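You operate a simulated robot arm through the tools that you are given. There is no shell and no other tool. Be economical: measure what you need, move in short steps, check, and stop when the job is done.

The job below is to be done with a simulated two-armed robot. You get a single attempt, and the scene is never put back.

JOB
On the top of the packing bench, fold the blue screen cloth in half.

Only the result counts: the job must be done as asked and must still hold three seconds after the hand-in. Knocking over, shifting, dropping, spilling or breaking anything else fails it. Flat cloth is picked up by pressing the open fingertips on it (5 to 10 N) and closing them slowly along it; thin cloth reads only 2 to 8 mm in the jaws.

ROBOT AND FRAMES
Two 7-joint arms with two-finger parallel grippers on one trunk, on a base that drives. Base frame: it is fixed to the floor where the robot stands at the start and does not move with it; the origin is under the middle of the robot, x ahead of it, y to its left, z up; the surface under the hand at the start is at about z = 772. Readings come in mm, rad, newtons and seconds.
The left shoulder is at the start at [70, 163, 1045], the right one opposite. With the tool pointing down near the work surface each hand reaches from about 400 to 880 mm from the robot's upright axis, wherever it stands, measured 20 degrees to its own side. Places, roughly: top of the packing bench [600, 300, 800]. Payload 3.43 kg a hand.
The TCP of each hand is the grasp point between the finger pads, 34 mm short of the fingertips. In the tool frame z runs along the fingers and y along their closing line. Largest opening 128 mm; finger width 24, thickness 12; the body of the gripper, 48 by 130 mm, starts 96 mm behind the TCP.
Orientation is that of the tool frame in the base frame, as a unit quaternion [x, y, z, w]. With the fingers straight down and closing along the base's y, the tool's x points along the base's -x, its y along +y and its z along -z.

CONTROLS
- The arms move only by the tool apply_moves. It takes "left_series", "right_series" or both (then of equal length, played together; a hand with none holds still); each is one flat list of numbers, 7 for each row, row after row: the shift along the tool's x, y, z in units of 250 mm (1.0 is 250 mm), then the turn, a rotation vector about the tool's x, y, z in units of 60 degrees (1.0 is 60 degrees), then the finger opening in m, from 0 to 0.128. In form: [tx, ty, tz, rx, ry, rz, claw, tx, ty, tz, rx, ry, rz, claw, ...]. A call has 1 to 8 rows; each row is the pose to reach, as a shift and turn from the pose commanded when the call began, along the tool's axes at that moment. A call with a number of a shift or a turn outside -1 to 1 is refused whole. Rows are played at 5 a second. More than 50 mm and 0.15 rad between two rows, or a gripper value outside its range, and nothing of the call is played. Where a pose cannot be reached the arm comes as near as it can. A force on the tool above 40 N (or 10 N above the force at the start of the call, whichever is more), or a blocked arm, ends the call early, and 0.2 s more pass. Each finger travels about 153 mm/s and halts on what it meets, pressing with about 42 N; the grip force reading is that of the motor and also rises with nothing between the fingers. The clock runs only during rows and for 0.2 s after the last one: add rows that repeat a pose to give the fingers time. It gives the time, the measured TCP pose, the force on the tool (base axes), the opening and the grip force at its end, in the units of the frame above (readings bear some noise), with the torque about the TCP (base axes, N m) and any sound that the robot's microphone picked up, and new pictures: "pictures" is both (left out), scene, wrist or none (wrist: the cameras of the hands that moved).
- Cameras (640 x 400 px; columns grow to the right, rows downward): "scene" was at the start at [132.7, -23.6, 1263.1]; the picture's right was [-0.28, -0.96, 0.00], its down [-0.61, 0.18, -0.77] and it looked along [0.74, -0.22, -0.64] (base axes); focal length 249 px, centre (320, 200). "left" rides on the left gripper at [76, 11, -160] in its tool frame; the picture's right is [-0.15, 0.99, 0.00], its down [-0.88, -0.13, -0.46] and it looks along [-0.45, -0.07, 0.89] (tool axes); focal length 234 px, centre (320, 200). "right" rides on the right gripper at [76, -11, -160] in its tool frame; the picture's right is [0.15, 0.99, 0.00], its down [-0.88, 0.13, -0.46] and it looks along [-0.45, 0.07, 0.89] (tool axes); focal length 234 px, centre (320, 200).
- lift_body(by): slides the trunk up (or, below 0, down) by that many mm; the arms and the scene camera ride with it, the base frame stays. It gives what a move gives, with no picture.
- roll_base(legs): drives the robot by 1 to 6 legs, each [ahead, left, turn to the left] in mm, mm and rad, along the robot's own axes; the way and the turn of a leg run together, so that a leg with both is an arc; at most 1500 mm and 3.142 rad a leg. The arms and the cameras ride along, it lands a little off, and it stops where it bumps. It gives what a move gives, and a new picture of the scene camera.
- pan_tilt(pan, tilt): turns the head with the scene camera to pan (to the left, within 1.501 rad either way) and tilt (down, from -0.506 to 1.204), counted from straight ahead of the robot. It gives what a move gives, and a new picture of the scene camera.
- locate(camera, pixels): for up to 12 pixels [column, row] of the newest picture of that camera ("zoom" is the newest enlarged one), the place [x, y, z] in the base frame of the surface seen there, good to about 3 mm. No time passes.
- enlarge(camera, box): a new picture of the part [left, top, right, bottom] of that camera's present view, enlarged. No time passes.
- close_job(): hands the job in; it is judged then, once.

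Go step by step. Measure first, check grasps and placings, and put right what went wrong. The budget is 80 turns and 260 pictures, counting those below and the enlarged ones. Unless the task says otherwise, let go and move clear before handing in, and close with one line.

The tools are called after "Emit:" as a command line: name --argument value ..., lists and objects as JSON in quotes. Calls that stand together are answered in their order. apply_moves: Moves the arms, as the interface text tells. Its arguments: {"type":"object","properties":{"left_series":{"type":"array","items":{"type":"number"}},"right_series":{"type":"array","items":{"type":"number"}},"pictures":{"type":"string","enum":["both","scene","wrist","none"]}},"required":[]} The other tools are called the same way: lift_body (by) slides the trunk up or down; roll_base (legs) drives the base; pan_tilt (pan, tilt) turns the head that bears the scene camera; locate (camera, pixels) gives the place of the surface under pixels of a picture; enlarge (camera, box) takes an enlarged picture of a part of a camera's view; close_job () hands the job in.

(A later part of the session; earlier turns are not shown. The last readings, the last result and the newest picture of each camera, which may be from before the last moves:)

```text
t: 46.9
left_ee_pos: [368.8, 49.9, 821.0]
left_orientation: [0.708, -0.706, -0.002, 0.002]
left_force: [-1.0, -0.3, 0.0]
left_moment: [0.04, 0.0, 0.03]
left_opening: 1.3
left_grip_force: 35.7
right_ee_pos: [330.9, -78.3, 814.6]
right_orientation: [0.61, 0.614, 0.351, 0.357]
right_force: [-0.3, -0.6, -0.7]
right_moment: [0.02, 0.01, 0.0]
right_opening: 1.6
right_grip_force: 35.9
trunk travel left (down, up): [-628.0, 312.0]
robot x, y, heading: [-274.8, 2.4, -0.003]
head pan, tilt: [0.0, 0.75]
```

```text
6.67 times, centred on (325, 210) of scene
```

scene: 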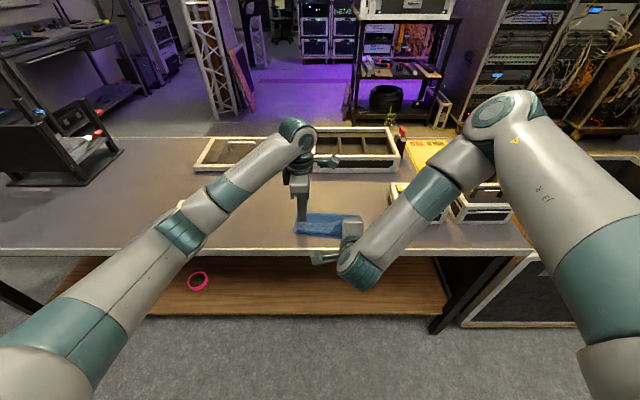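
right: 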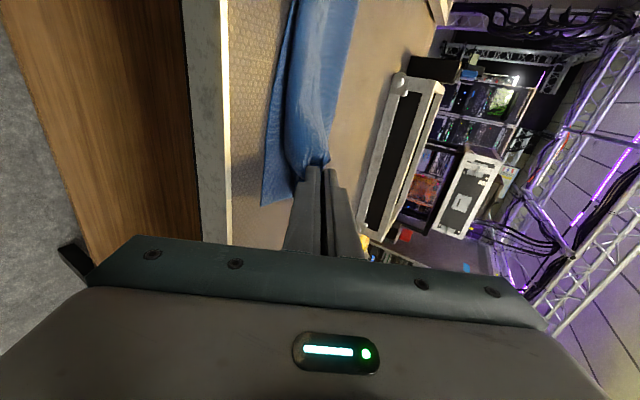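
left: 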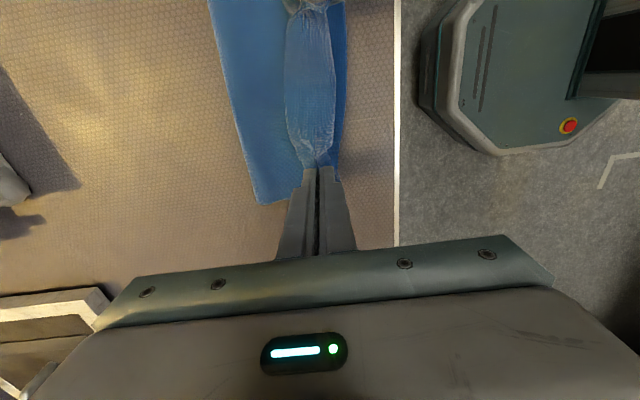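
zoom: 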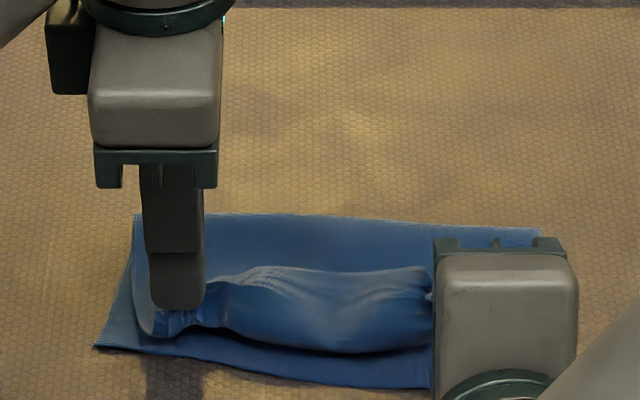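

The left hand has the hem edge, and the right holds its corner. I lift both so the hem can hang out straight.

Emit:
apply_moves --left_series '[-0.01, 0, -0.05, 0, 0, 0, 0, -0.02, 0, -0.1, 0, 0, 0, 0, -0.03, 0, -0.15, 0, 0, 0, 0, -0.04, 0, -0.2, 0, 0, 0, 0]' --right_series '[-0.004, 0.042, -0.007, 0, 0, 0, 0, -0.008, 0.084, -0.014, 0, 0, 0, 0, -0.012, 0.126, -0.021, 0, 0, 0, 0, -0.016, 0.168, -0.028, 0, 0, 0, 0]'

Emit:
enlarge --camera "scene" --box '[280, 180, 370, 240]'

Emit:
enlarge --camera "left" --box '[220, 0, 460, 210]'

```text
t: 47.9
left_ee_pos: [369.6, 60.1, 870.3]
left_orientation: [0.708, -0.706, -0.002, 0.001]
left_force: [0.2, -0.2, -0.1]
left_moment: [0.02, -0.03, 0.04]
left_opening: 1.1
left_grip_force: 36.3
right_ee_pos: [345.7, -81.8, 854.9]
right_orientation: [0.61, 0.614, 0.351, 0.357]
right_force: [-0.3, 0.8, 0.3]
right_moment: [0.01, 0.04, 0.01]
right_opening: 1.7
right_grip_force: 36.4
trunk travel left (down, up): [-628.0, 312.0]
robot x, y, heading: [-276.8, -1.1, 0.003]
head pan, tilt: [0.0, 0.75]
```

scene: 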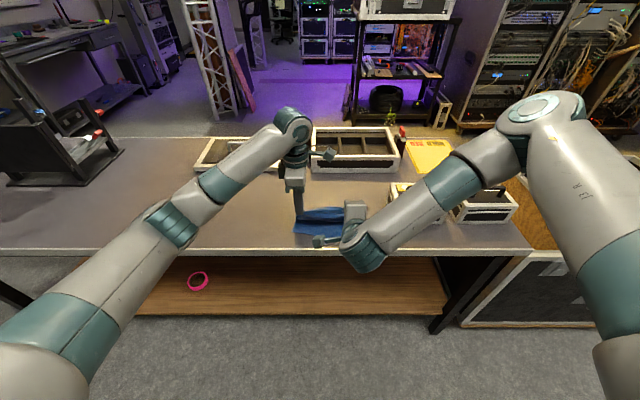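
right: 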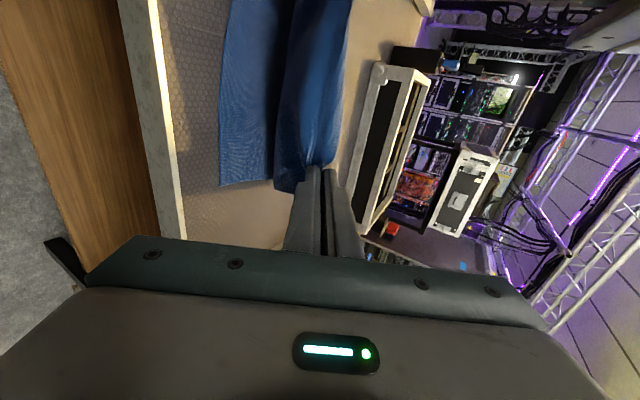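
left: 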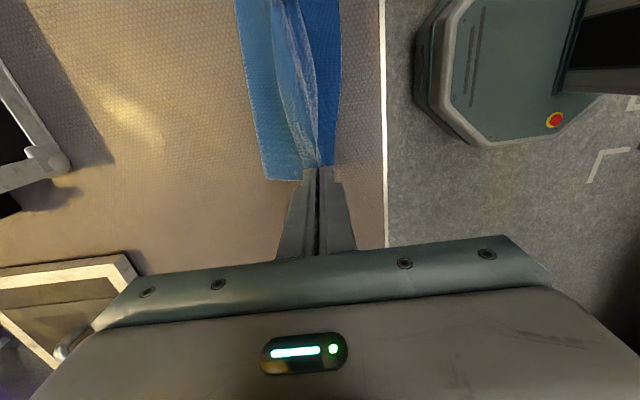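

```text
6.67 times, centred on (325, 210) of scene
```

zoom: 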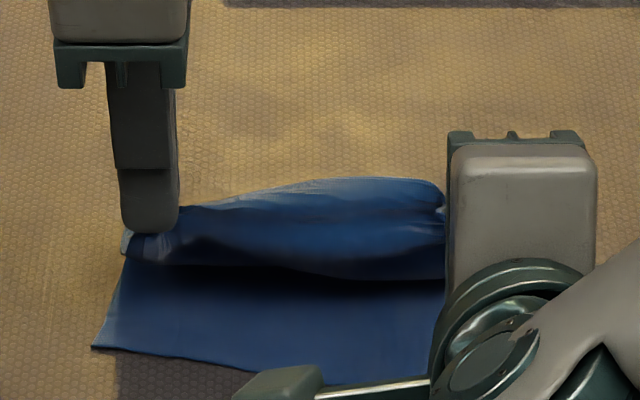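

```text
1.90 times, centred on (340, 105) of left
```

zoom: 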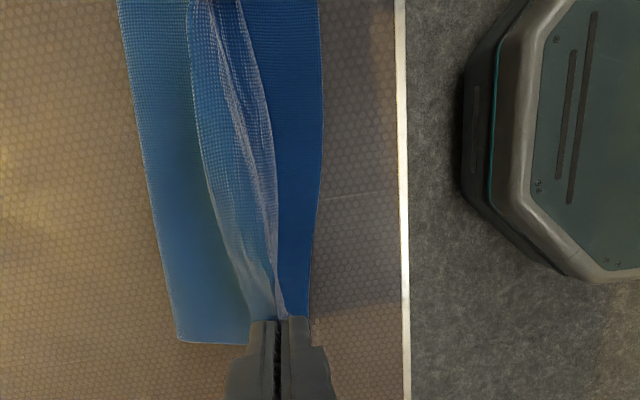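

Both hold, but the two wrist cameras would meet if both hands tilted, so I'll lay the corners one at a time. I lower both, with the right going nearly flat onto the near edge.

Emit:
apply_moves --left_series '[-0.0013, -0.0053, 0.0307, 0, 0, 0, 0, -0.0027, -0.0107, 0.0613, 0, 0, 0, 0, -0.004, -0.016, 0.092, 0, 0, 0, 0, -0.0053, -0.0213, 0.1227, 0, 0, 0, 0, -0.0067, -0.0267, 0.1533, 0, 0, 0, 0, -0.008, -0.032, 0.184, 0, 0, 0, 0]' --right_series '[0.0013, -0.0504, 0.0193, -0.0695, 0, 0, 0, 0.0027, -0.1008, 0.0387, -0.139, 0, 0, 0, 0.004, -0.1512, 0.058, -0.2085, 0, 0, 0, 0.0053, -0.2016, 0.0773, -0.278, 0, 0, 0, 0.0067, -0.252, 0.0967, -0.3475, 0, 0, 0, 0.008, -0.3024, 0.116, -0.417, 0, 0, 0]' --pictures "scene"

Emit:
enlarge --camera "scene" --box '[280, 180, 370, 240]'

Emit:
enlarge --camera "left" --box '[220, 0, 460, 210]'

```text
t: 49.3
left_ee_pos: [377.7, 62.3, 824.2]
left_orientation: [0.707, -0.707, -0.002, 0.002]
left_force: [-1.0, 0.2, -0.3]
left_moment: [0.02, 0.03, -0.01]
left_opening: 1.6
left_grip_force: 36.3
right_ee_pos: [318.8, -5.9, 832.4]
right_orientation: [0.537, 0.519, 0.454, 0.486]
right_force: [0.3, -0.8, 0.4]
right_moment: [-0.02, 0.02, -0.02]
right_opening: 1.8
right_grip_force: 37.0
right hand out of reach, approached as far as the arm can: row 2, 3, 4, 5, 6
trunk travel left (down, up): [-628.0, 312.0]
robot x, y, heading: [-276.2, -4.6, -0.001]
head pan, tilt: [0.0, 0.75]
```

scene: 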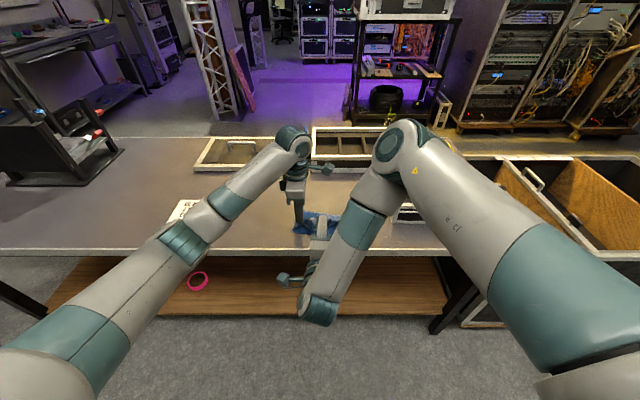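

```text
6.67 times, centred on (325, 210) of scene
```

zoom: 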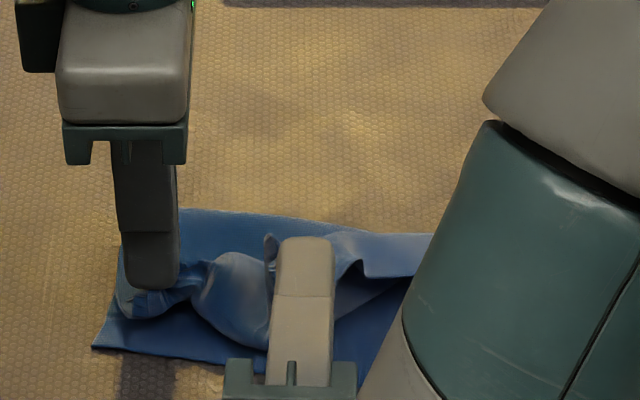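

```text
1.90 times, centred on (340, 105) of left
```

zoom: 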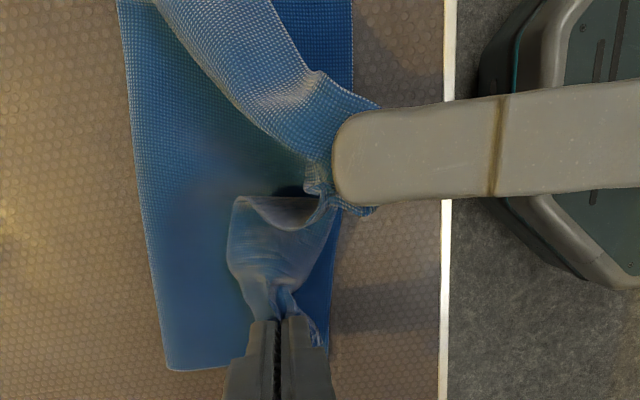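

The right arm could not reach that pose and drifted to y≈−6, though the cloth is still held. I bring it back to the reachable 60° tilt at the right corner; I'll use the trunk for the final lowering.

Emit:
apply_moves --right_series '[-0.05, -0.0, 0.0, 0.065, 0.008, -0.0015, 0, -0.1, -0.0, 0.02, 0.129, 0.016, -0.003, 0, -0.15, -0.02, 0.04, 0.194, 0.024, -0.0045, 0, -0.2, -0.045, 0.06, 0.258, 0.032, -0.006, 0, -0.25, -0.07, 0.08, 0.323, 0.04, -0.0075, 0, -0.298, -0.094, 0.102, 0.387, 0.0475, -0.009, 0]' --pictures "scene"

Emit:
enlarge --camera "scene" --box '[280, 180, 370, 240]'

Emit:
enlarge --camera "left" --box '[220, 0, 460, 210]'

```text
t: 50.7
left_ee_pos: [377.6, 61.3, 824.6]
left_orientation: [0.708, -0.706, -0.002, 0.002]
left_force: [-0.7, -1.8, 0.1]
left_moment: [-0.03, 0.03, 0.02]
left_opening: 1.2
left_grip_force: 36.6
right_ee_pos: [337.5, -84.5, 808.5]
right_orientation: [0.61, 0.614, 0.352, 0.356]
right_force: [-1.1, 1.9, 0.4]
right_moment: [0.05, -0.03, 0.09]
right_opening: 1.9
right_grip_force: 36.4
trunk travel left (down, up): [-628.0, 312.0]
robot x, y, heading: [-272.6, 2.3, 0.003]
head pan, tilt: [0.0, 0.75]
```

scene: 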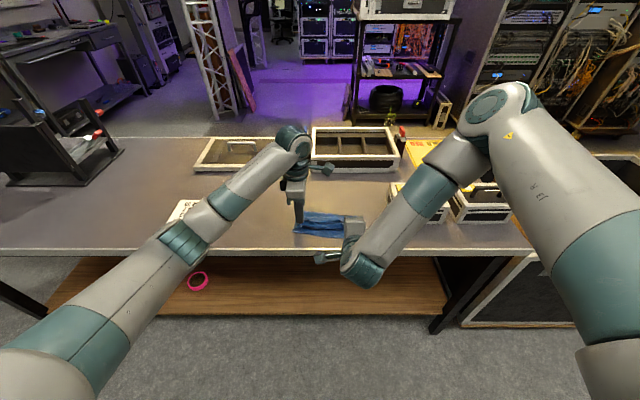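

```text
6.67 times, centred on (325, 210) of scene
```

zoom: 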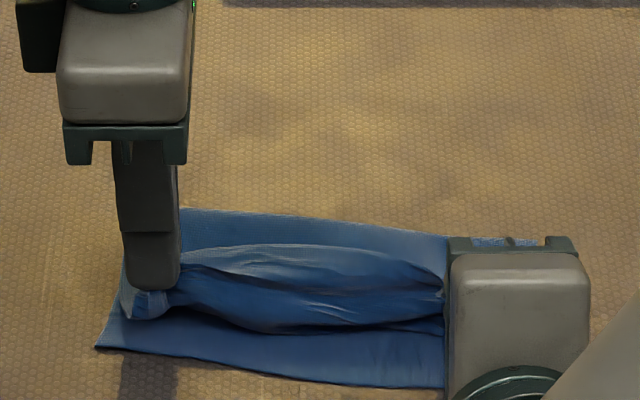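

```text
1.90 times, centred on (340, 105) of left
```

zoom: 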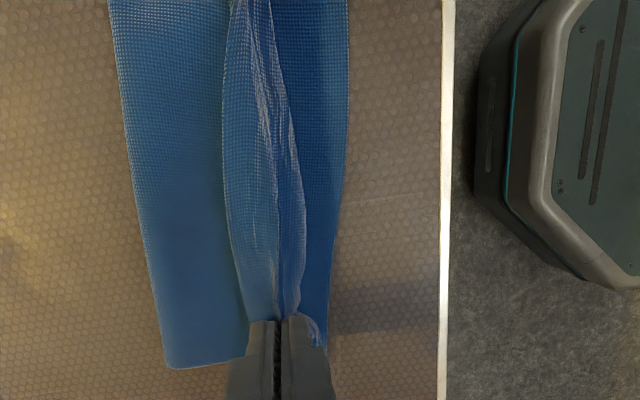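

Both edges are back in tension. I lower both hands 20 mm with the trunk so the right corner meets the lower layer.

Emit:
lift_body --by -19

Emit:
enlarge --camera "scene" --box '[280, 180, 370, 240]'

Emit:
enlarge --camera "left" --box '[220, 0, 460, 210]'

```text
t: 51.3
left_ee_pos: [377.1, 62.5, 805.9]
left_orientation: [0.708, -0.706, -0.001, 0.002]
left_force: [0.2, -1.7, -0.1]
left_moment: [-0.07, 0.02, 0.02]
left_opening: 1.4
left_grip_force: 36.2
right_ee_pos: [337.7, -82.2, 789.0]
right_orientation: [0.61, 0.614, 0.352, 0.357]
right_force: [0.8, 1.0, 2.0]
right_moment: [0.02, -0.08, 0.07]
right_opening: 1.7
right_grip_force: 36.3
trunk travel left (down, up): [-609.0, 331.0]
robot x, y, heading: [-275.4, 5.3, 0.0]
head pan, tilt: [0.0, 0.75]
```

```text
6.67 times, centred on (325, 210) of scene
```

zoom: 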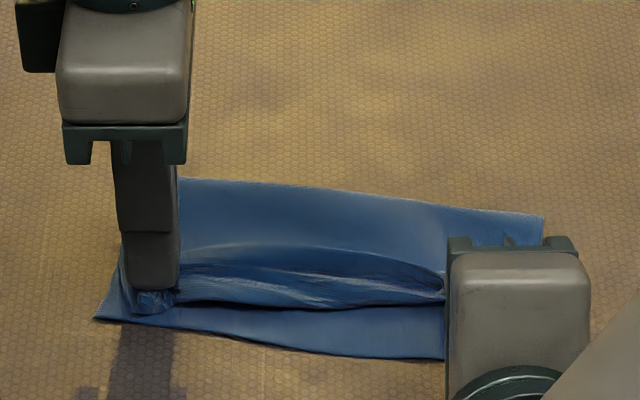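

```text
1.90 times, centred on (340, 105) of left
```

zoom: 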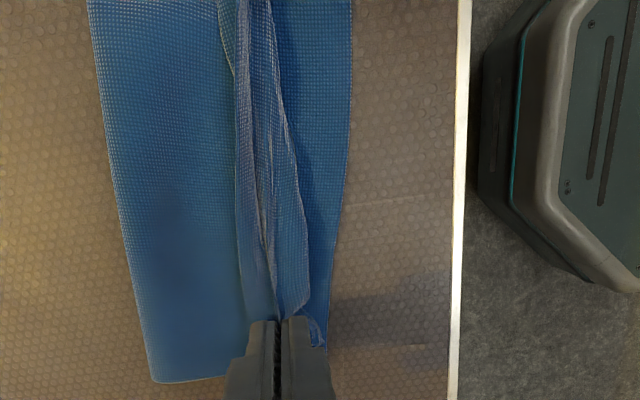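

The layers meet now. I open the right hand slightly and slide it straight back off the corner, so the edge is drawn toward the robot.

Emit:
apply_moves --right_series '[0, 0.0069, -0.004, 0, 0, 0, 0.004, 0, 0.0139, -0.008, 0, 0, 0, 0.007, 0, -0.008, -0.05, 0, 0, 0, 0.008, 0, -0.03, -0.09, 0, 0, 0, 0.008, 0, -0.053, -0.13, 0, 0, 0, 0.008, 0, -0.076, -0.17, 0, 0, 0, 0.008]' --pictures "scene"

Emit:
enlarge --camera "scene" --box '[280, 180, 370, 240]'

Emit:
enlarge --camera "left" --box '[220, 0, 460, 210]'

```text
t: 52.7
left_ee_pos: [378.6, 60.9, 805.6]
left_orientation: [0.708, -0.706, -0.002, 0.003]
left_force: [-0.1, 0.0, 0.5]
left_moment: [0.0, 0.04, -0.03]
left_opening: 1.2
left_grip_force: 36.4
right_ee_pos: [291.5, -82.6, 794.2]
right_orientation: [0.609, 0.615, 0.352, 0.356]
right_force: [0.6, 0.4, 0.7]
right_moment: [-0.03, 0.01, 0.03]
right_opening: 7.7
right_grip_force: 0.2
trunk travel left (down, up): [-609.0, 331.0]
robot x, y, heading: [-273.1, 2.1, 0.001]
head pan, tilt: [0.0, 0.75]
```

scene: 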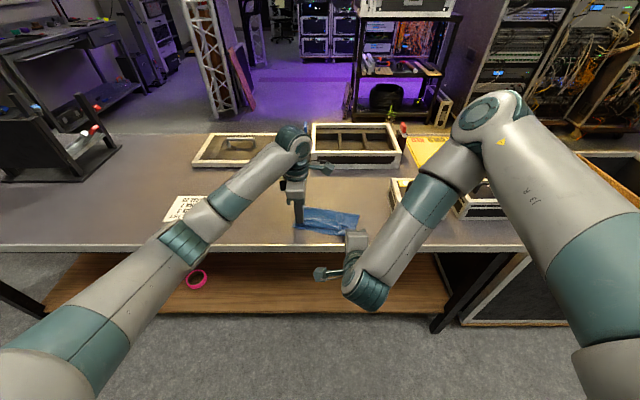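

```text
6.67 times, centred on (325, 210) of scene
```

zoom: 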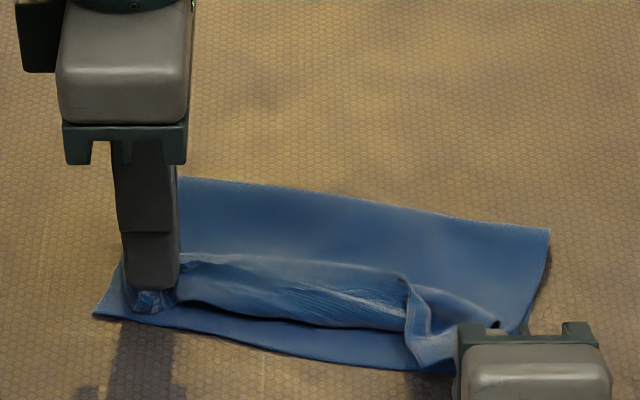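

```text
1.90 times, centred on (340, 105) of left
```

zoom: 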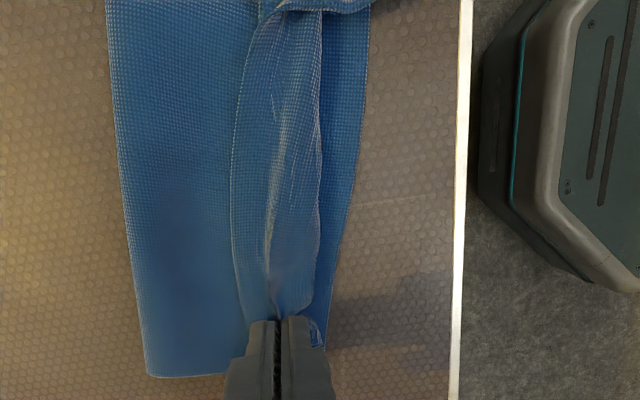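

The right corner is now laid out toward the robot, at (430,345) in the zoom. I withdraw the right hand up and to the right.

Emit:
apply_moves --right_series '[0, -0.0136, -0.048, 0, 0, 0, 0.008, -0.08, 0.04, -0.08, 0, 0, 0, 0.008, -0.16, 0.1, -0.115, 0, 0, 0, 0.008, -0.24, 0.165, -0.15, 0, 0, 0, 0.008, -0.32, 0.225, -0.185, 0, 0, 0, 0.008, -0.4, 0.288, -0.222, 0, 0, 0, 0.008]' --pictures "scene"

Emit:
enlarge --camera "scene" --box '[280, 180, 370, 240]'

```text
t: 54.1
left_ee_pos: [377.8, 62.2, 805.6]
left_orientation: [0.708, -0.706, -0.002, 0.001]
left_force: [0.3, 0.1, 0.5]
left_moment: [0.01, 0.01, 0.0]
left_opening: 1.5
left_grip_force: 36.4
right_ee_pos: [279.5, -170.5, 896.3]
right_orientation: [0.612, 0.613, 0.348, 0.358]
right_force: [0.3, 0.5, -1.1]
right_moment: [0.02, -0.03, 0.01]
right_opening: 8.1
right_grip_force: 0.0
right hand out of reach, approached as far as the arm can: row 4, 5, 6
trunk travel left (down, up): [-609.0, 331.0]
robot x, y, heading: [-274.6, -1.5, -0.002]
head pan, tilt: [0.0, 0.75]
```

scene: 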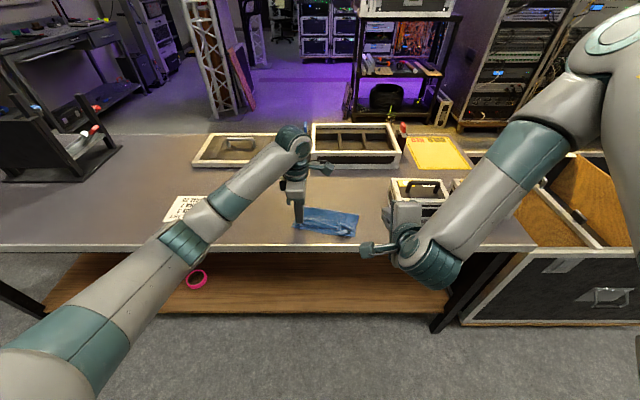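

```text
6.67 times, centred on (325, 210) of scene
```

zoom: 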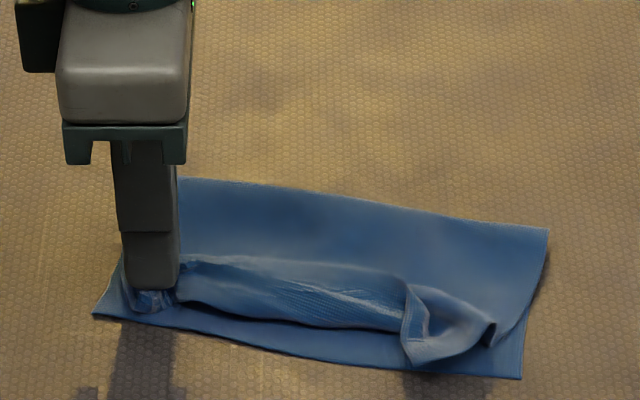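

The right corner is laid. I now tilt the left hand forward to 60° the same way, keeping its tips near the near-left corner.

Emit:
apply_moves --left_series '[-0.002, 0.0208, -0.0524, 0.125, 0, 0, 0, -0.004, 0.04, -0.0768, 0.25, 0, 0, 0, -0.006, 0.0592, -0.0832, 0.375, 0, 0, 0, -0.008, 0.0792, -0.0752, 0.5, 0, 0, 0, -0.01, 0.096, -0.0536, 0.625, 0, 0, 0, -0.012, 0.1132, -0.0256, 0.75, 0, 0, 0, -0.014, 0.1272, 0.0116, 0.875, 0, 0, 0, -0.016, 0.1408, 0.0584, 1.0, 0, 0, 0]' --pictures "scene"

Emit:
enlarge --camera "scene" --box '[280, 180, 370, 240]'

```text
t: 55.9
left_ee_pos: [342.5, 66.2, 792.7]
left_orientation: [-0.612, 0.612, -0.353, 0.354]
left_force: [0.0, 0.1, -0.3]
left_moment: [0.01, 0.04, 0.02]
left_opening: 1.5
left_grip_force: 36.3
right_ee_pos: [279.6, -170.3, 895.4]
right_orientation: [0.611, 0.614, 0.348, 0.357]
right_force: [-0.8, 0.0, 0.3]
right_moment: [0.02, 0.06, 0.0]
right_opening: 8.0
right_grip_force: 0.0
trunk travel left (down, up): [-609.0, 331.0]
robot x, y, heading: [-276.6, 0.4, 0.005]
head pan, tilt: [0.0, 0.75]
```

scene: 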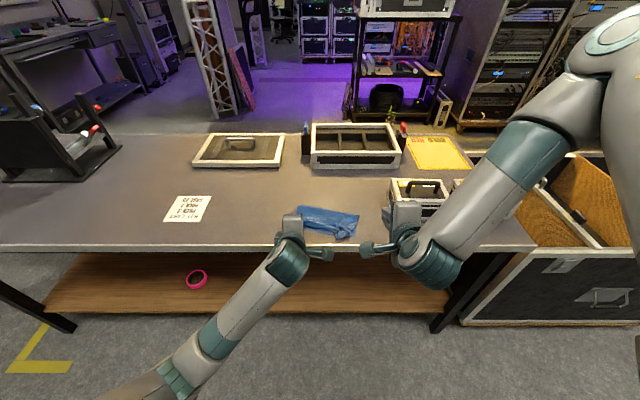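

```text
6.67 times, centred on (325, 210) of scene
```

zoom: 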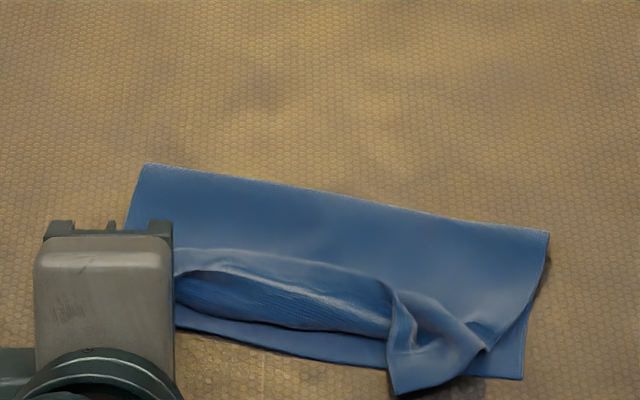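

The right corner now reaches out past the near edge. I release the left hand the same way, sliding it straight back.

Emit:
apply_moves --left_series '[0, -0.0069, -0.004, 0, 0, 0, 0.004, 0, -0.0139, -0.008, 0, 0, 0, 0.007, 0, 0.008, -0.05, 0, 0, 0, 0.007, 0, 0.03, -0.09, 0, 0, 0, 0.007, 0, 0.053, -0.13, 0, 0, 0, 0.007, 0, 0.076, -0.17, 0, 0, 0, 0.007, 0, 0.09, -0.21, 0, 0, 0, 0.007]' --pictures "scene"

Emit:
enlarge --camera "scene" --box '[280, 180, 370, 240]'

```text
t: 57.5
left_ee_pos: [286.2, 65.6, 798.7]
left_orientation: [0.613, -0.613, 0.352, -0.353]
left_force: [0.0, 0.6, 0.5]
left_moment: [0.03, -0.02, -0.04]
left_opening: 7.1
left_grip_force: 0.0
right_ee_pos: [279.8, -169.4, 895.2]
right_orientation: [0.612, 0.614, 0.348, 0.357]
right_force: [-0.2, -0.4, 0.2]
right_moment: [-0.01, 0.01, -0.02]
right_opening: 8.0
right_grip_force: 0.1
trunk travel left (down, up): [-609.0, 331.0]
robot x, y, heading: [-272.9, -4.7, 0.003]
head pan, tilt: [0.0, 0.75]
```

scene: 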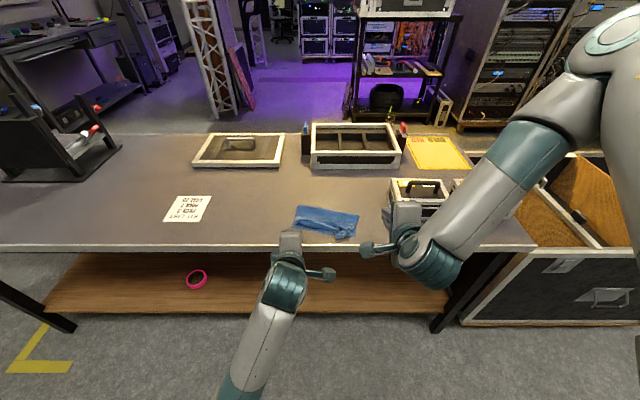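

```text
6.67 times, centred on (325, 210) of scene
```

zoom: 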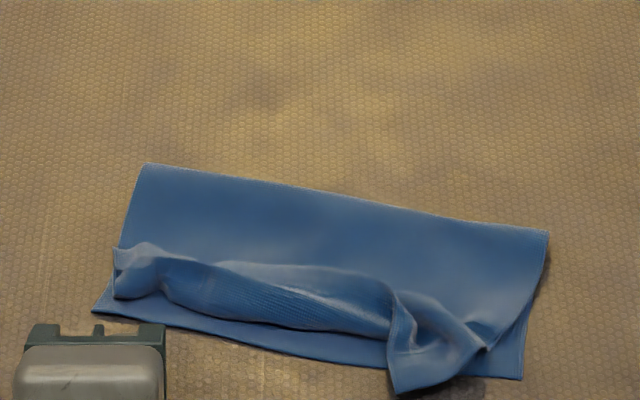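

The left corner seems partly upright. I raise the left hand back to vertical to view it from above.

Emit:
apply_moves --left_series '[-0.03, -0.0625, -0.0015, -0.125, 0, 0, 0.02, -0.06, -0.125, -0.003, -0.25, 0, 0, 0.02, -0.09, -0.1875, -0.0045, -0.375, 0, 0, 0.02, -0.12, -0.25, -0.006, -0.5, 0, 0, 0.02, -0.15, -0.3125, -0.0075, -0.625, 0, 0, 0.02, -0.18, -0.375, -0.009, -0.75, 0, 0, 0.02, -0.21, -0.4375, -0.0105, -0.875, 0, 0, 0.02, -0.24, -0.5, -0.012, -1.0, 0, 0, 0.02]' --pictures "wrist"

Emit:
enlarge --camera "left" --box '[220, 0, 460, 160]'

Emit:
enlarge --camera "scene" --box '[285, 190, 365, 245]'

```text
t: 58.4
left_ee_pos: [316.2, 161.2, 823.2]
left_orientation: [0.676, -0.669, 0.156, -0.267]
left_force: [0.4, 0.1, 0.3]
left_moment: [-0.06, -0.04, -0.03]
left_opening: 20.1
left_grip_force: 0.1
left hand out of reach, approached as far as the arm can: row 4
right_ee_pos: [280.8, -169.6, 894.4]
right_orientation: [0.612, 0.614, 0.347, 0.357]
right_force: [0.5, 0.0, -0.2]
right_moment: [0.01, 0.02, 0.0]
right_opening: 8.2
right_grip_force: 0.1
trunk travel left (down, up): [-609.0, 331.0]
robot x, y, heading: [-273.5, -0.8, 0.002]
head pan, tilt: [0.0, 0.75]
stopped in row 4 (left hand): the arm was blocked; the commanded pose is now the measured one
```

left: 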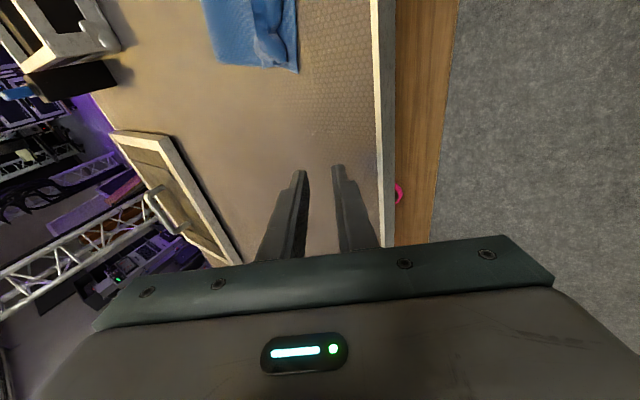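

```text
2.50 times, centred on (340, 80) of left
```

zoom: 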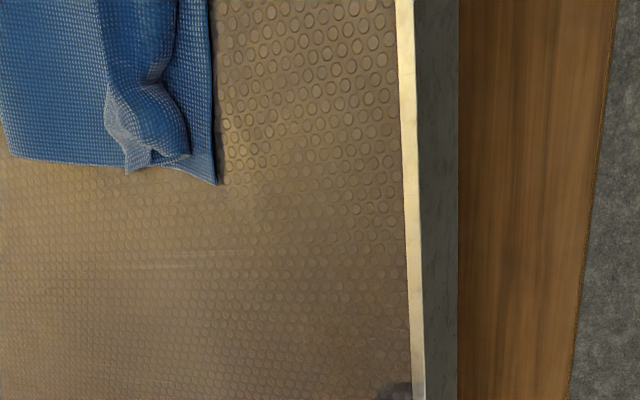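

```text
7.27 times, centred on (325, 218) of scene
```

zoom: 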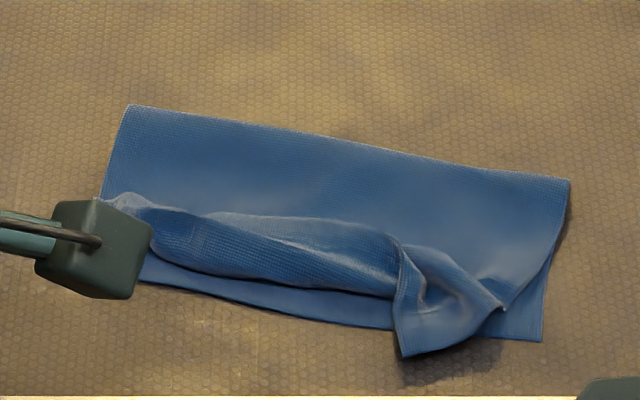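

The left arm got blocked part-way. I raise the trunk to give it room before reorienting.

Emit:
lift_body --by 100

Emit:
pan_tilt --pan 0 --tilt 0.85

Emit:
enlarge --camera "scene" --box '[285, 170, 365, 225]'

```text
t: 59.8
left_ee_pos: [316.4, 163.3, 923.5]
left_orientation: [0.676, -0.668, 0.156, -0.268]
left_force: [-0.3, -0.3, -0.1]
left_moment: [0.01, 0.02, 0.01]
left_opening: 20.0
left_grip_force: 0.1
right_ee_pos: [279.8, -169.1, 995.6]
right_orientation: [0.612, 0.614, 0.348, 0.357]
right_force: [-0.4, 0.5, 0.2]
right_moment: [0.03, -0.01, 0.0]
right_opening: 8.0
right_grip_force: 0.1
trunk travel left (down, up): [-709.0, 231.0]
robot x, y, heading: [-276.9, -1.8, 0.006]
head pan, tilt: [0.0, 0.75]
```

```text
t: 60.4
left_ee_pos: [315.7, 162.9, 922.8]
left_orientation: [0.677, -0.668, 0.156, -0.268]
left_force: [0.7, -0.5, 1.1]
left_moment: [-0.01, -0.03, 0.01]
left_opening: 20.3
left_grip_force: 0.0
right_ee_pos: [279.9, -170.2, 994.8]
right_orientation: [0.612, 0.614, 0.347, 0.358]
right_force: [0.4, -0.2, -0.8]
right_moment: [0.0, -0.04, -0.05]
right_opening: 7.9
right_grip_force: 0.0
trunk travel left (down, up): [-709.0, 231.0]
robot x, y, heading: [-274.9, -0.9, 0.001]
head pan, tilt: [0.0, 0.85]
```

scene: 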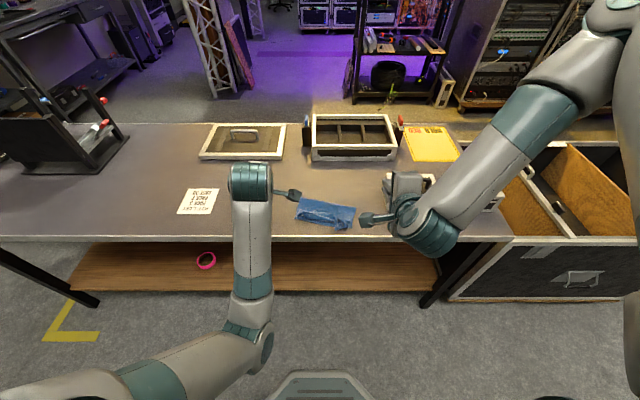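

```text
7.27 times, centred on (325, 198) of scene
```

zoom: 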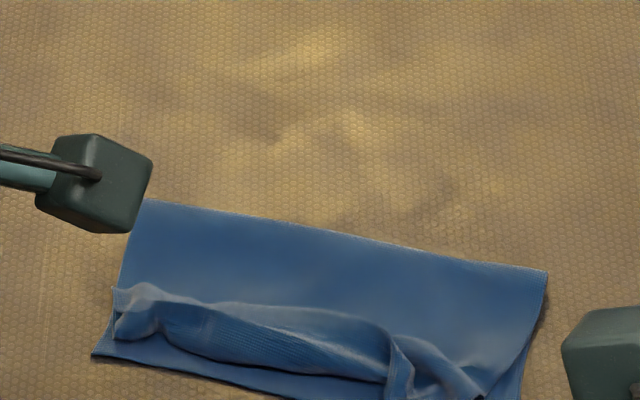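

The left arm is folded with a low elbow. I extend it forward and up while turning the hand back to vertical.

Emit:
apply_moves --left_series '[-0.019, -0.0488, 0.0195, 0, 0, 0, 0.02, -0.038, -0.0975, 0.039, -0.083, 0.022, 0.0016, 0.02, -0.057, -0.146, 0.0585, -0.167, 0.044, 0.0031, 0.02, -0.076, -0.195, 0.078, -0.25, 0.066, 0.0047, 0.02, -0.095, -0.244, 0.0975, -0.333, 0.088, 0.006, 0.02, -0.114, -0.2925, 0.117, -0.416, 0.11, 0.008, 0.02, -0.133, -0.341, 0.1365, -0.5, 0.132, 0.0095, 0.02, -0.152, -0.39, 0.156, -0.583, 0.154, 0.011, 0.02]' --pictures "both"

Emit:
enlarge --camera "left" --box '[200, 0, 440, 160]'

```text
t: 62.2
left_ee_pos: [443.9, 212.5, 939.5]
left_orientation: [-0.706, 0.708, 0.0, -0.002]
left_force: [-0.3, 0.8, -0.8]
left_moment: [-0.02, -0.01, 0.01]
left_opening: 19.9
left_grip_force: 0.1
left hand out of reach, approached as far as the arm can: row 4, 5, 6, 7, 8
right_ee_pos: [279.9, -170.3, 995.3]
right_orientation: [0.612, 0.614, 0.348, 0.357]
right_force: [0.4, -0.3, 0.9]
right_moment: [0.02, 0.0, 0.01]
right_opening: 8.0
right_grip_force: 0.1
trunk travel left (down, up): [-709.0, 231.0]
robot x, y, heading: [-275.3, 0.4, -0.005]
head pan, tilt: [0.0, 0.85]
```

scene: 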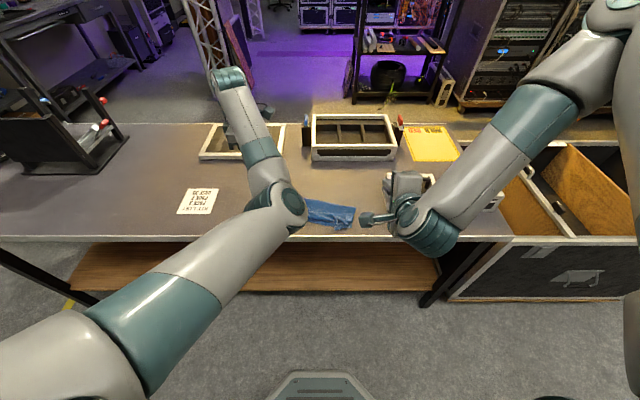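
left: 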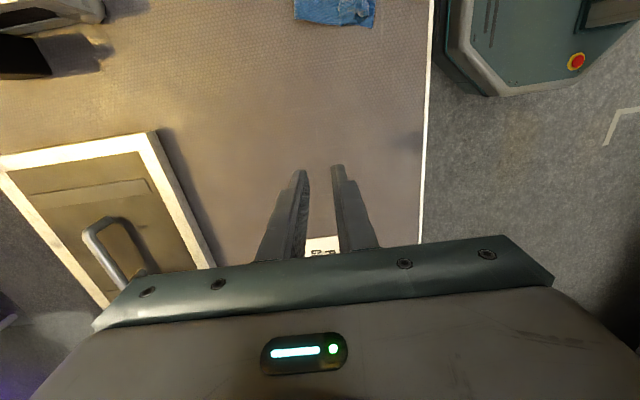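

```text
2.50 times, centred on (320, 80) of left
```

zoom: 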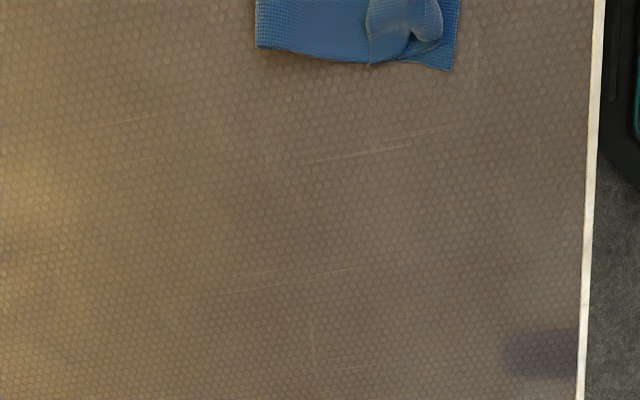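

The left hand is vertical but the elbow is turned inward. I unwind its yaw while rising a little.

Emit:
apply_moves --left_series '[0, 0, -0.02, 0, 0, 0.125, 0.02, 0, 0, -0.04, 0, 0, 0.25, 0.02, 0, 0, -0.06, 0, 0, 0.375, 0.02, 0, 0, -0.08, 0, 0, 0.5, 0.02, 0, 0, -0.1, 0, 0, 0.625, 0.02, 0, 0, -0.12, 0, 0, 0.75, 0.02, 0, 0, -0.14, 0, 0, 0.875, 0.02, 0, 0, -0.16, 0, 0, 1.0, 0.02]' --pictures "scene"

Emit:
enlarge --camera "scene" --box '[290, 180, 370, 240]'

```text
t: 64.0
left_ee_pos: [455.9, 221.3, 975.1]
left_orientation: [-0.258, 0.966, -0.001, -0.001]
left_force: [-1.0, 0.8, 0.3]
left_moment: [-0.04, 0.0, -0.02]
left_opening: 20.2
left_grip_force: 0.0
left hand out of reach, approached as far as the arm can: row 2, 3, 4, 5, 6, 7, 8
right_ee_pos: [280.2, -169.0, 995.6]
right_orientation: [0.612, 0.614, 0.348, 0.358]
right_force: [0.3, -0.7, -0.4]
right_moment: [0.0, -0.01, -0.01]
right_opening: 7.7
right_grip_force: 0.1
trunk travel left (down, up): [-709.0, 231.0]
robot x, y, heading: [-275.4, 1.6, 0.004]
head pan, tilt: [0.0, 0.85]
```

scene: 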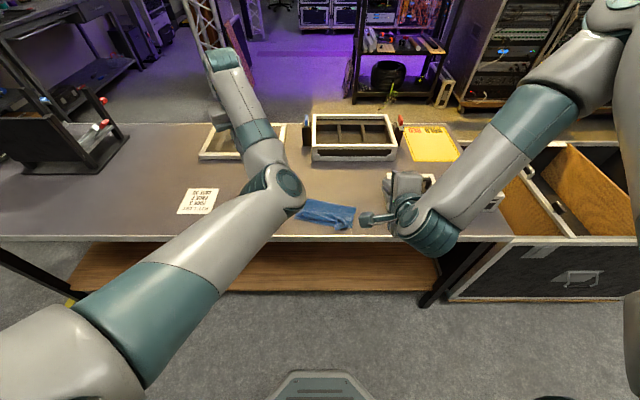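

```text
6.67 times, centred on (330, 210) of scene
```

zoom: 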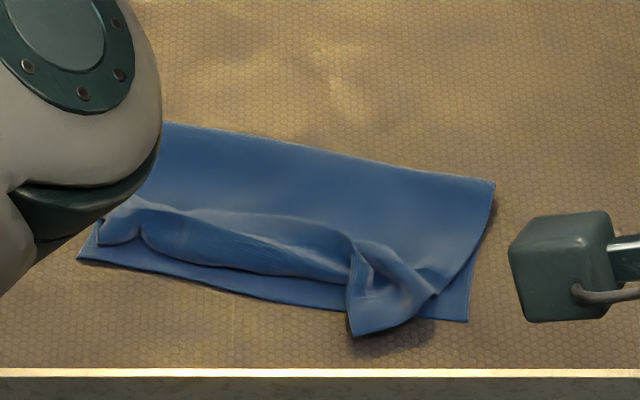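

The left arm is awkward now but clear of the cloth, so I'll do the remaining smoothing with the right. I turn the right hand back to vertical.

Emit:
apply_moves --right_series '[0.01, 0.016, 0.048, 0.125, 0, 0, 0.01, 0.02, 0.0325, 0.0965, 0.25, 0, 0, 0.01, 0.03, 0.049, 0.145, 0.375, 0, 0, 0.01, 0.04, 0.065, 0.193, 0.5, 0, 0, 0.01, 0.05, 0.081, 0.241, 0.625, 0, 0, 0.01, 0.06, 0.0975, 0.29, 0.75, 0, 0, 0.01, 0.07, 0.114, 0.338, 0.875, 0, 0, 0.01, 0.08, 0.13, 0.386, 1.0, 0, 0, 0.01]' --pictures "both"

Emit:
enlarge --camera "right" --box '[220, 0, 460, 160]'

```text
t: 65.8
left_ee_pos: [457.5, 221.6, 973.9]
left_orientation: [-0.259, 0.966, 0.0, 0.0]
left_force: [0.6, 0.1, -0.4]
left_moment: [0.01, 0.0, 0.01]
left_opening: 19.7
left_grip_force: 0.0
right_ee_pos: [380.8, -150.3, 974.6]
right_orientation: [0.709, 0.705, -0.007, 0.001]
right_force: [1.3, 0.5, -0.3]
right_moment: [0.0, 0.02, -0.01]
right_opening: 10.2
right_grip_force: 0.0
trunk travel left (down, up): [-709.0, 231.0]
robot x, y, heading: [-274.8, -4.3, -0.005]
head pan, tilt: [0.0, 0.85]
```

scene: 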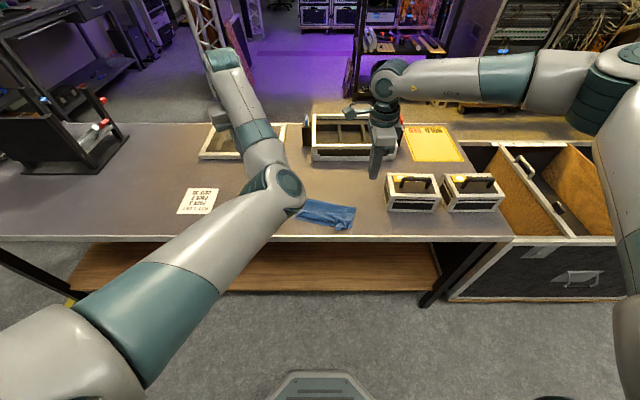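
right: 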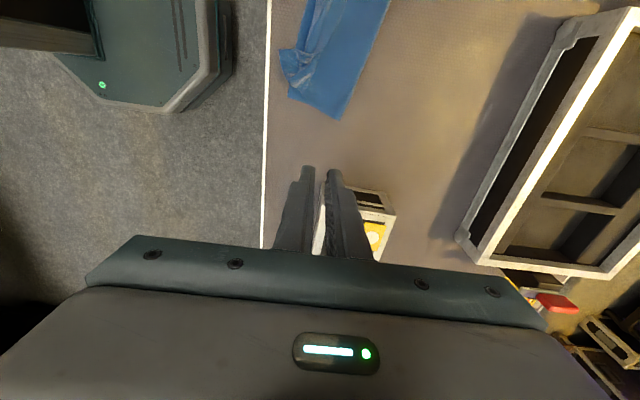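

```text
2.50 times, centred on (340, 80) of right
```

zoom: 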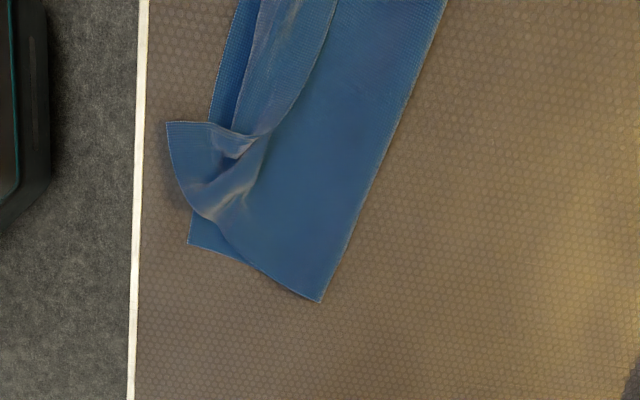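

Emit:
locate --camera "zoom" --pixels '[[170, 126], [192, 243], [318, 298], [205, 215], [242, 130], [275, 125], [330, 15], [262, 20], [220, 60], [185, 180], [442, 5]]'

Emit:
enlarge --camera "scene" --box '[285, 185, 365, 240]'

```text
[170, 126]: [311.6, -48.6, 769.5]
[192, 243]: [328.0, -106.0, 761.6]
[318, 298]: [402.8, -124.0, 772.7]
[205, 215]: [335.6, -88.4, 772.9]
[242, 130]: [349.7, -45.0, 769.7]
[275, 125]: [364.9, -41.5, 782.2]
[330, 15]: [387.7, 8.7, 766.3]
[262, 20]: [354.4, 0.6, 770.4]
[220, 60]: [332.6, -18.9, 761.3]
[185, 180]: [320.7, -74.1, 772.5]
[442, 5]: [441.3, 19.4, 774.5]
```

```text
7.27 times, centred on (325, 212) of scene
```

zoom: 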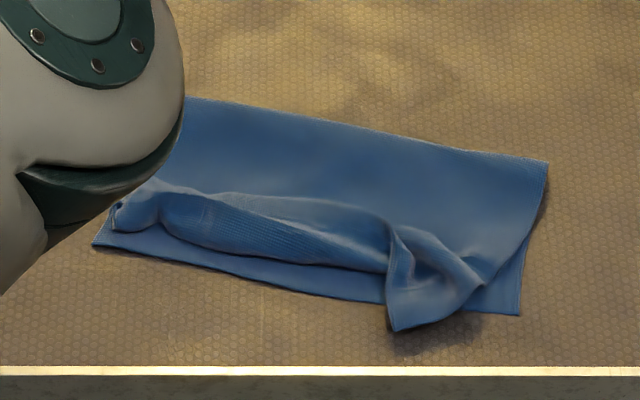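

The upper right corner lies at (312,−49) but belongs near (328,−106). I'll try sliding it with lightly pressed fingertips; first I check how high the left elbow is, then bring the right hand over.

Emit:
locate --camera "scene" --pixels '[[275, 185], [295, 205], [250, 190], [280, 210], [225, 120]]'

Emit:
apply_moves --right_series '[0.044, -0.0305, 0.08, 0, 0, 0, 0, 0.088, -0.061, 0.16, 0, 0, 0, 0, 0.132, -0.0915, 0.24, 0, 0, 0, 0, 0.176, -0.122, 0.32, 0, 0, 0, 0, 0.22, -0.1525, 0.4, 0, 0, 0, 0, 0.264, -0.183, 0.48, 0, 0, 0, 0, 0.308, -0.2135, 0.56, 0, 0, 0, 0, 0.352, -0.244, 0.62, 0, 0, 0, 0]' --pictures "both"

```text
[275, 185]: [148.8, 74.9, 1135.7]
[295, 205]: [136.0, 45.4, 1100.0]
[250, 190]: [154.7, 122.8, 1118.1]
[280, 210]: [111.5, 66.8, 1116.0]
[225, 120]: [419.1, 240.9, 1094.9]
```

```text
t: 67.6
left_ee_pos: [454.8, 220.9, 974.4]
left_orientation: [-0.259, 0.966, -0.001, -0.001]
left_force: [0.6, 0.9, 0.3]
left_moment: [0.02, 0.02, -0.02]
left_opening: 20.0
left_grip_force: 0.0
right_ee_pos: [319.2, -63.6, 819.5]
right_orientation: [0.709, 0.705, -0.005, 0.003]
right_force: [0.3, -0.2, -0.3]
right_moment: [0.02, -0.02, -0.03]
right_opening: 0.0
right_grip_force: 33.1
trunk travel left (down, up): [-709.0, 231.0]
robot x, y, heading: [-274.7, -1.2, 0.002]
head pan, tilt: [0.0, 0.85]
```

scene: 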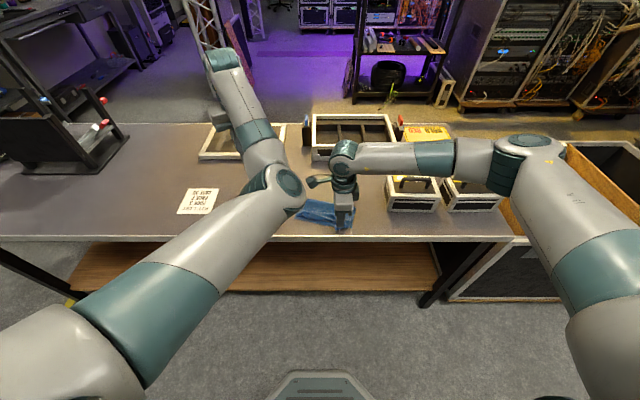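
right: 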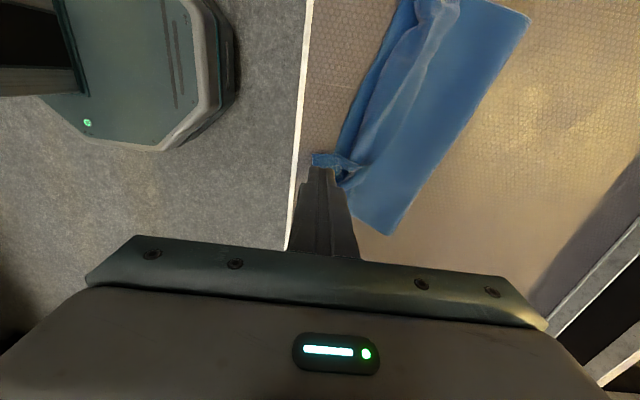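

The right hand is over the overhanging corner and the left elbow is well clear (z≈1100). I lower to light contact.

Emit:
apply_moves --right_series '[0, 0, 0.06, 0, 0, 0, 0, 0, 0, 0.084, 0, 0, 0, 0, 0, 0, 0.092, 0, 0, 0, 0, 0, 0, 0.098, 0, 0, 0, 0, 0, 0, 0.104, 0, 0, 0, 0]' --pictures "none"

```text
t: 68.8
left_ee_pos: [454.3, 220.8, 976.3]
left_orientation: [-0.259, 0.966, 0.0, 0.0]
left_force: [0.0, 0.3, -0.6]
left_moment: [-0.02, 0.02, -0.02]
left_opening: 20.1
left_grip_force: 0.1
right_ee_pos: [319.3, -63.4, 796.0]
right_orientation: [0.709, 0.705, -0.005, 0.005]
right_force: [-0.1, -1.3, 16.1]
right_moment: [0.02, -0.12, 0.0]
right_opening: 0.0
right_grip_force: 32.8
trunk travel left (down, up): [-709.0, 231.0]
robot x, y, heading: [-276.4, 0.3, 0.001]
head pan, tilt: [0.0, 0.85]
```

Contact at 16 N. I ease off and drag the corner toward the lower layer's corner.

Emit:
apply_moves --right_series '[0, 0, -0.006, 0, 0, 0, 0, -0.03, 0.009, -0.006, 0, 0, 0, 0, -0.06, 0.018, -0.006, 0, 0, 0, 0, -0.09, 0.027, -0.006, 0, 0, 0, 0, -0.12, 0.036, -0.006, 0, 0, 0, 0, -0.15, 0.045, -0.006, 0, 0, 0, 0, -0.168, 0.05, -0.006, 0, 0, 0, 0]' --pictures "wrist"

Emit:
enlarge --camera "scene" --box '[285, 185, 365, 240]'

Emit:
enlarge --camera "right" --box '[220, 0, 460, 200]'

```text
t: 70.4
left_ee_pos: [454.7, 221.6, 975.6]
left_orientation: [-0.259, 0.966, -0.002, 0.0]
left_force: [-0.9, 0.3, -0.5]
left_moment: [-0.01, -0.03, -0.05]
left_opening: 19.9
left_grip_force: 0.1
right_ee_pos: [330.1, -105.5, 796.0]
right_orientation: [0.708, 0.706, -0.006, 0.004]
right_force: [-1.2, 2.4, 11.5]
right_moment: [0.11, -0.09, 0.03]
right_opening: 0.0
right_grip_force: 33.3
trunk travel left (down, up): [-709.0, 231.0]
robot x, y, heading: [-277.3, -0.3, 0.008]
head pan, tilt: [0.0, 0.85]
```

right: 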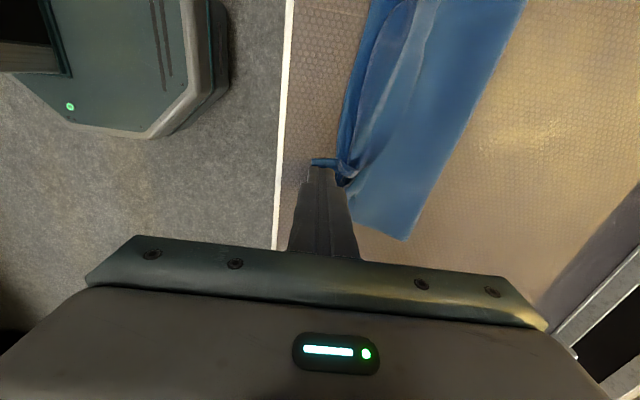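

```text
7.27 times, centred on (325, 212) of scene
```

zoom: 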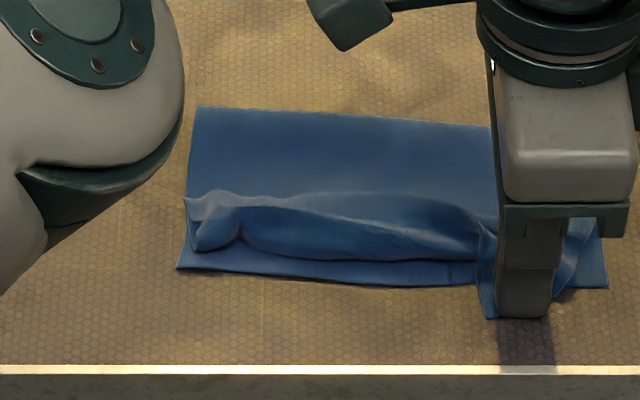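

```text
2.00 times, centred on (340, 100) of right
```

zoom: 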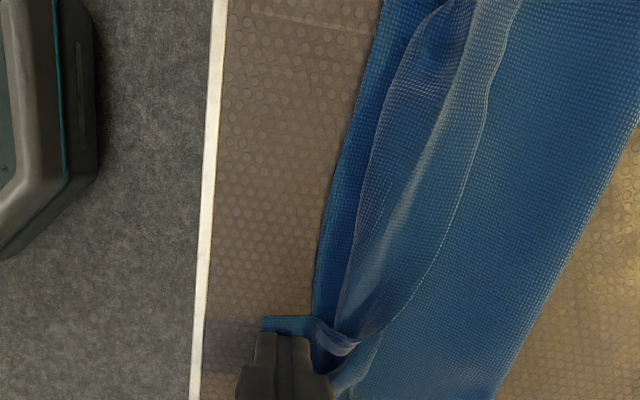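

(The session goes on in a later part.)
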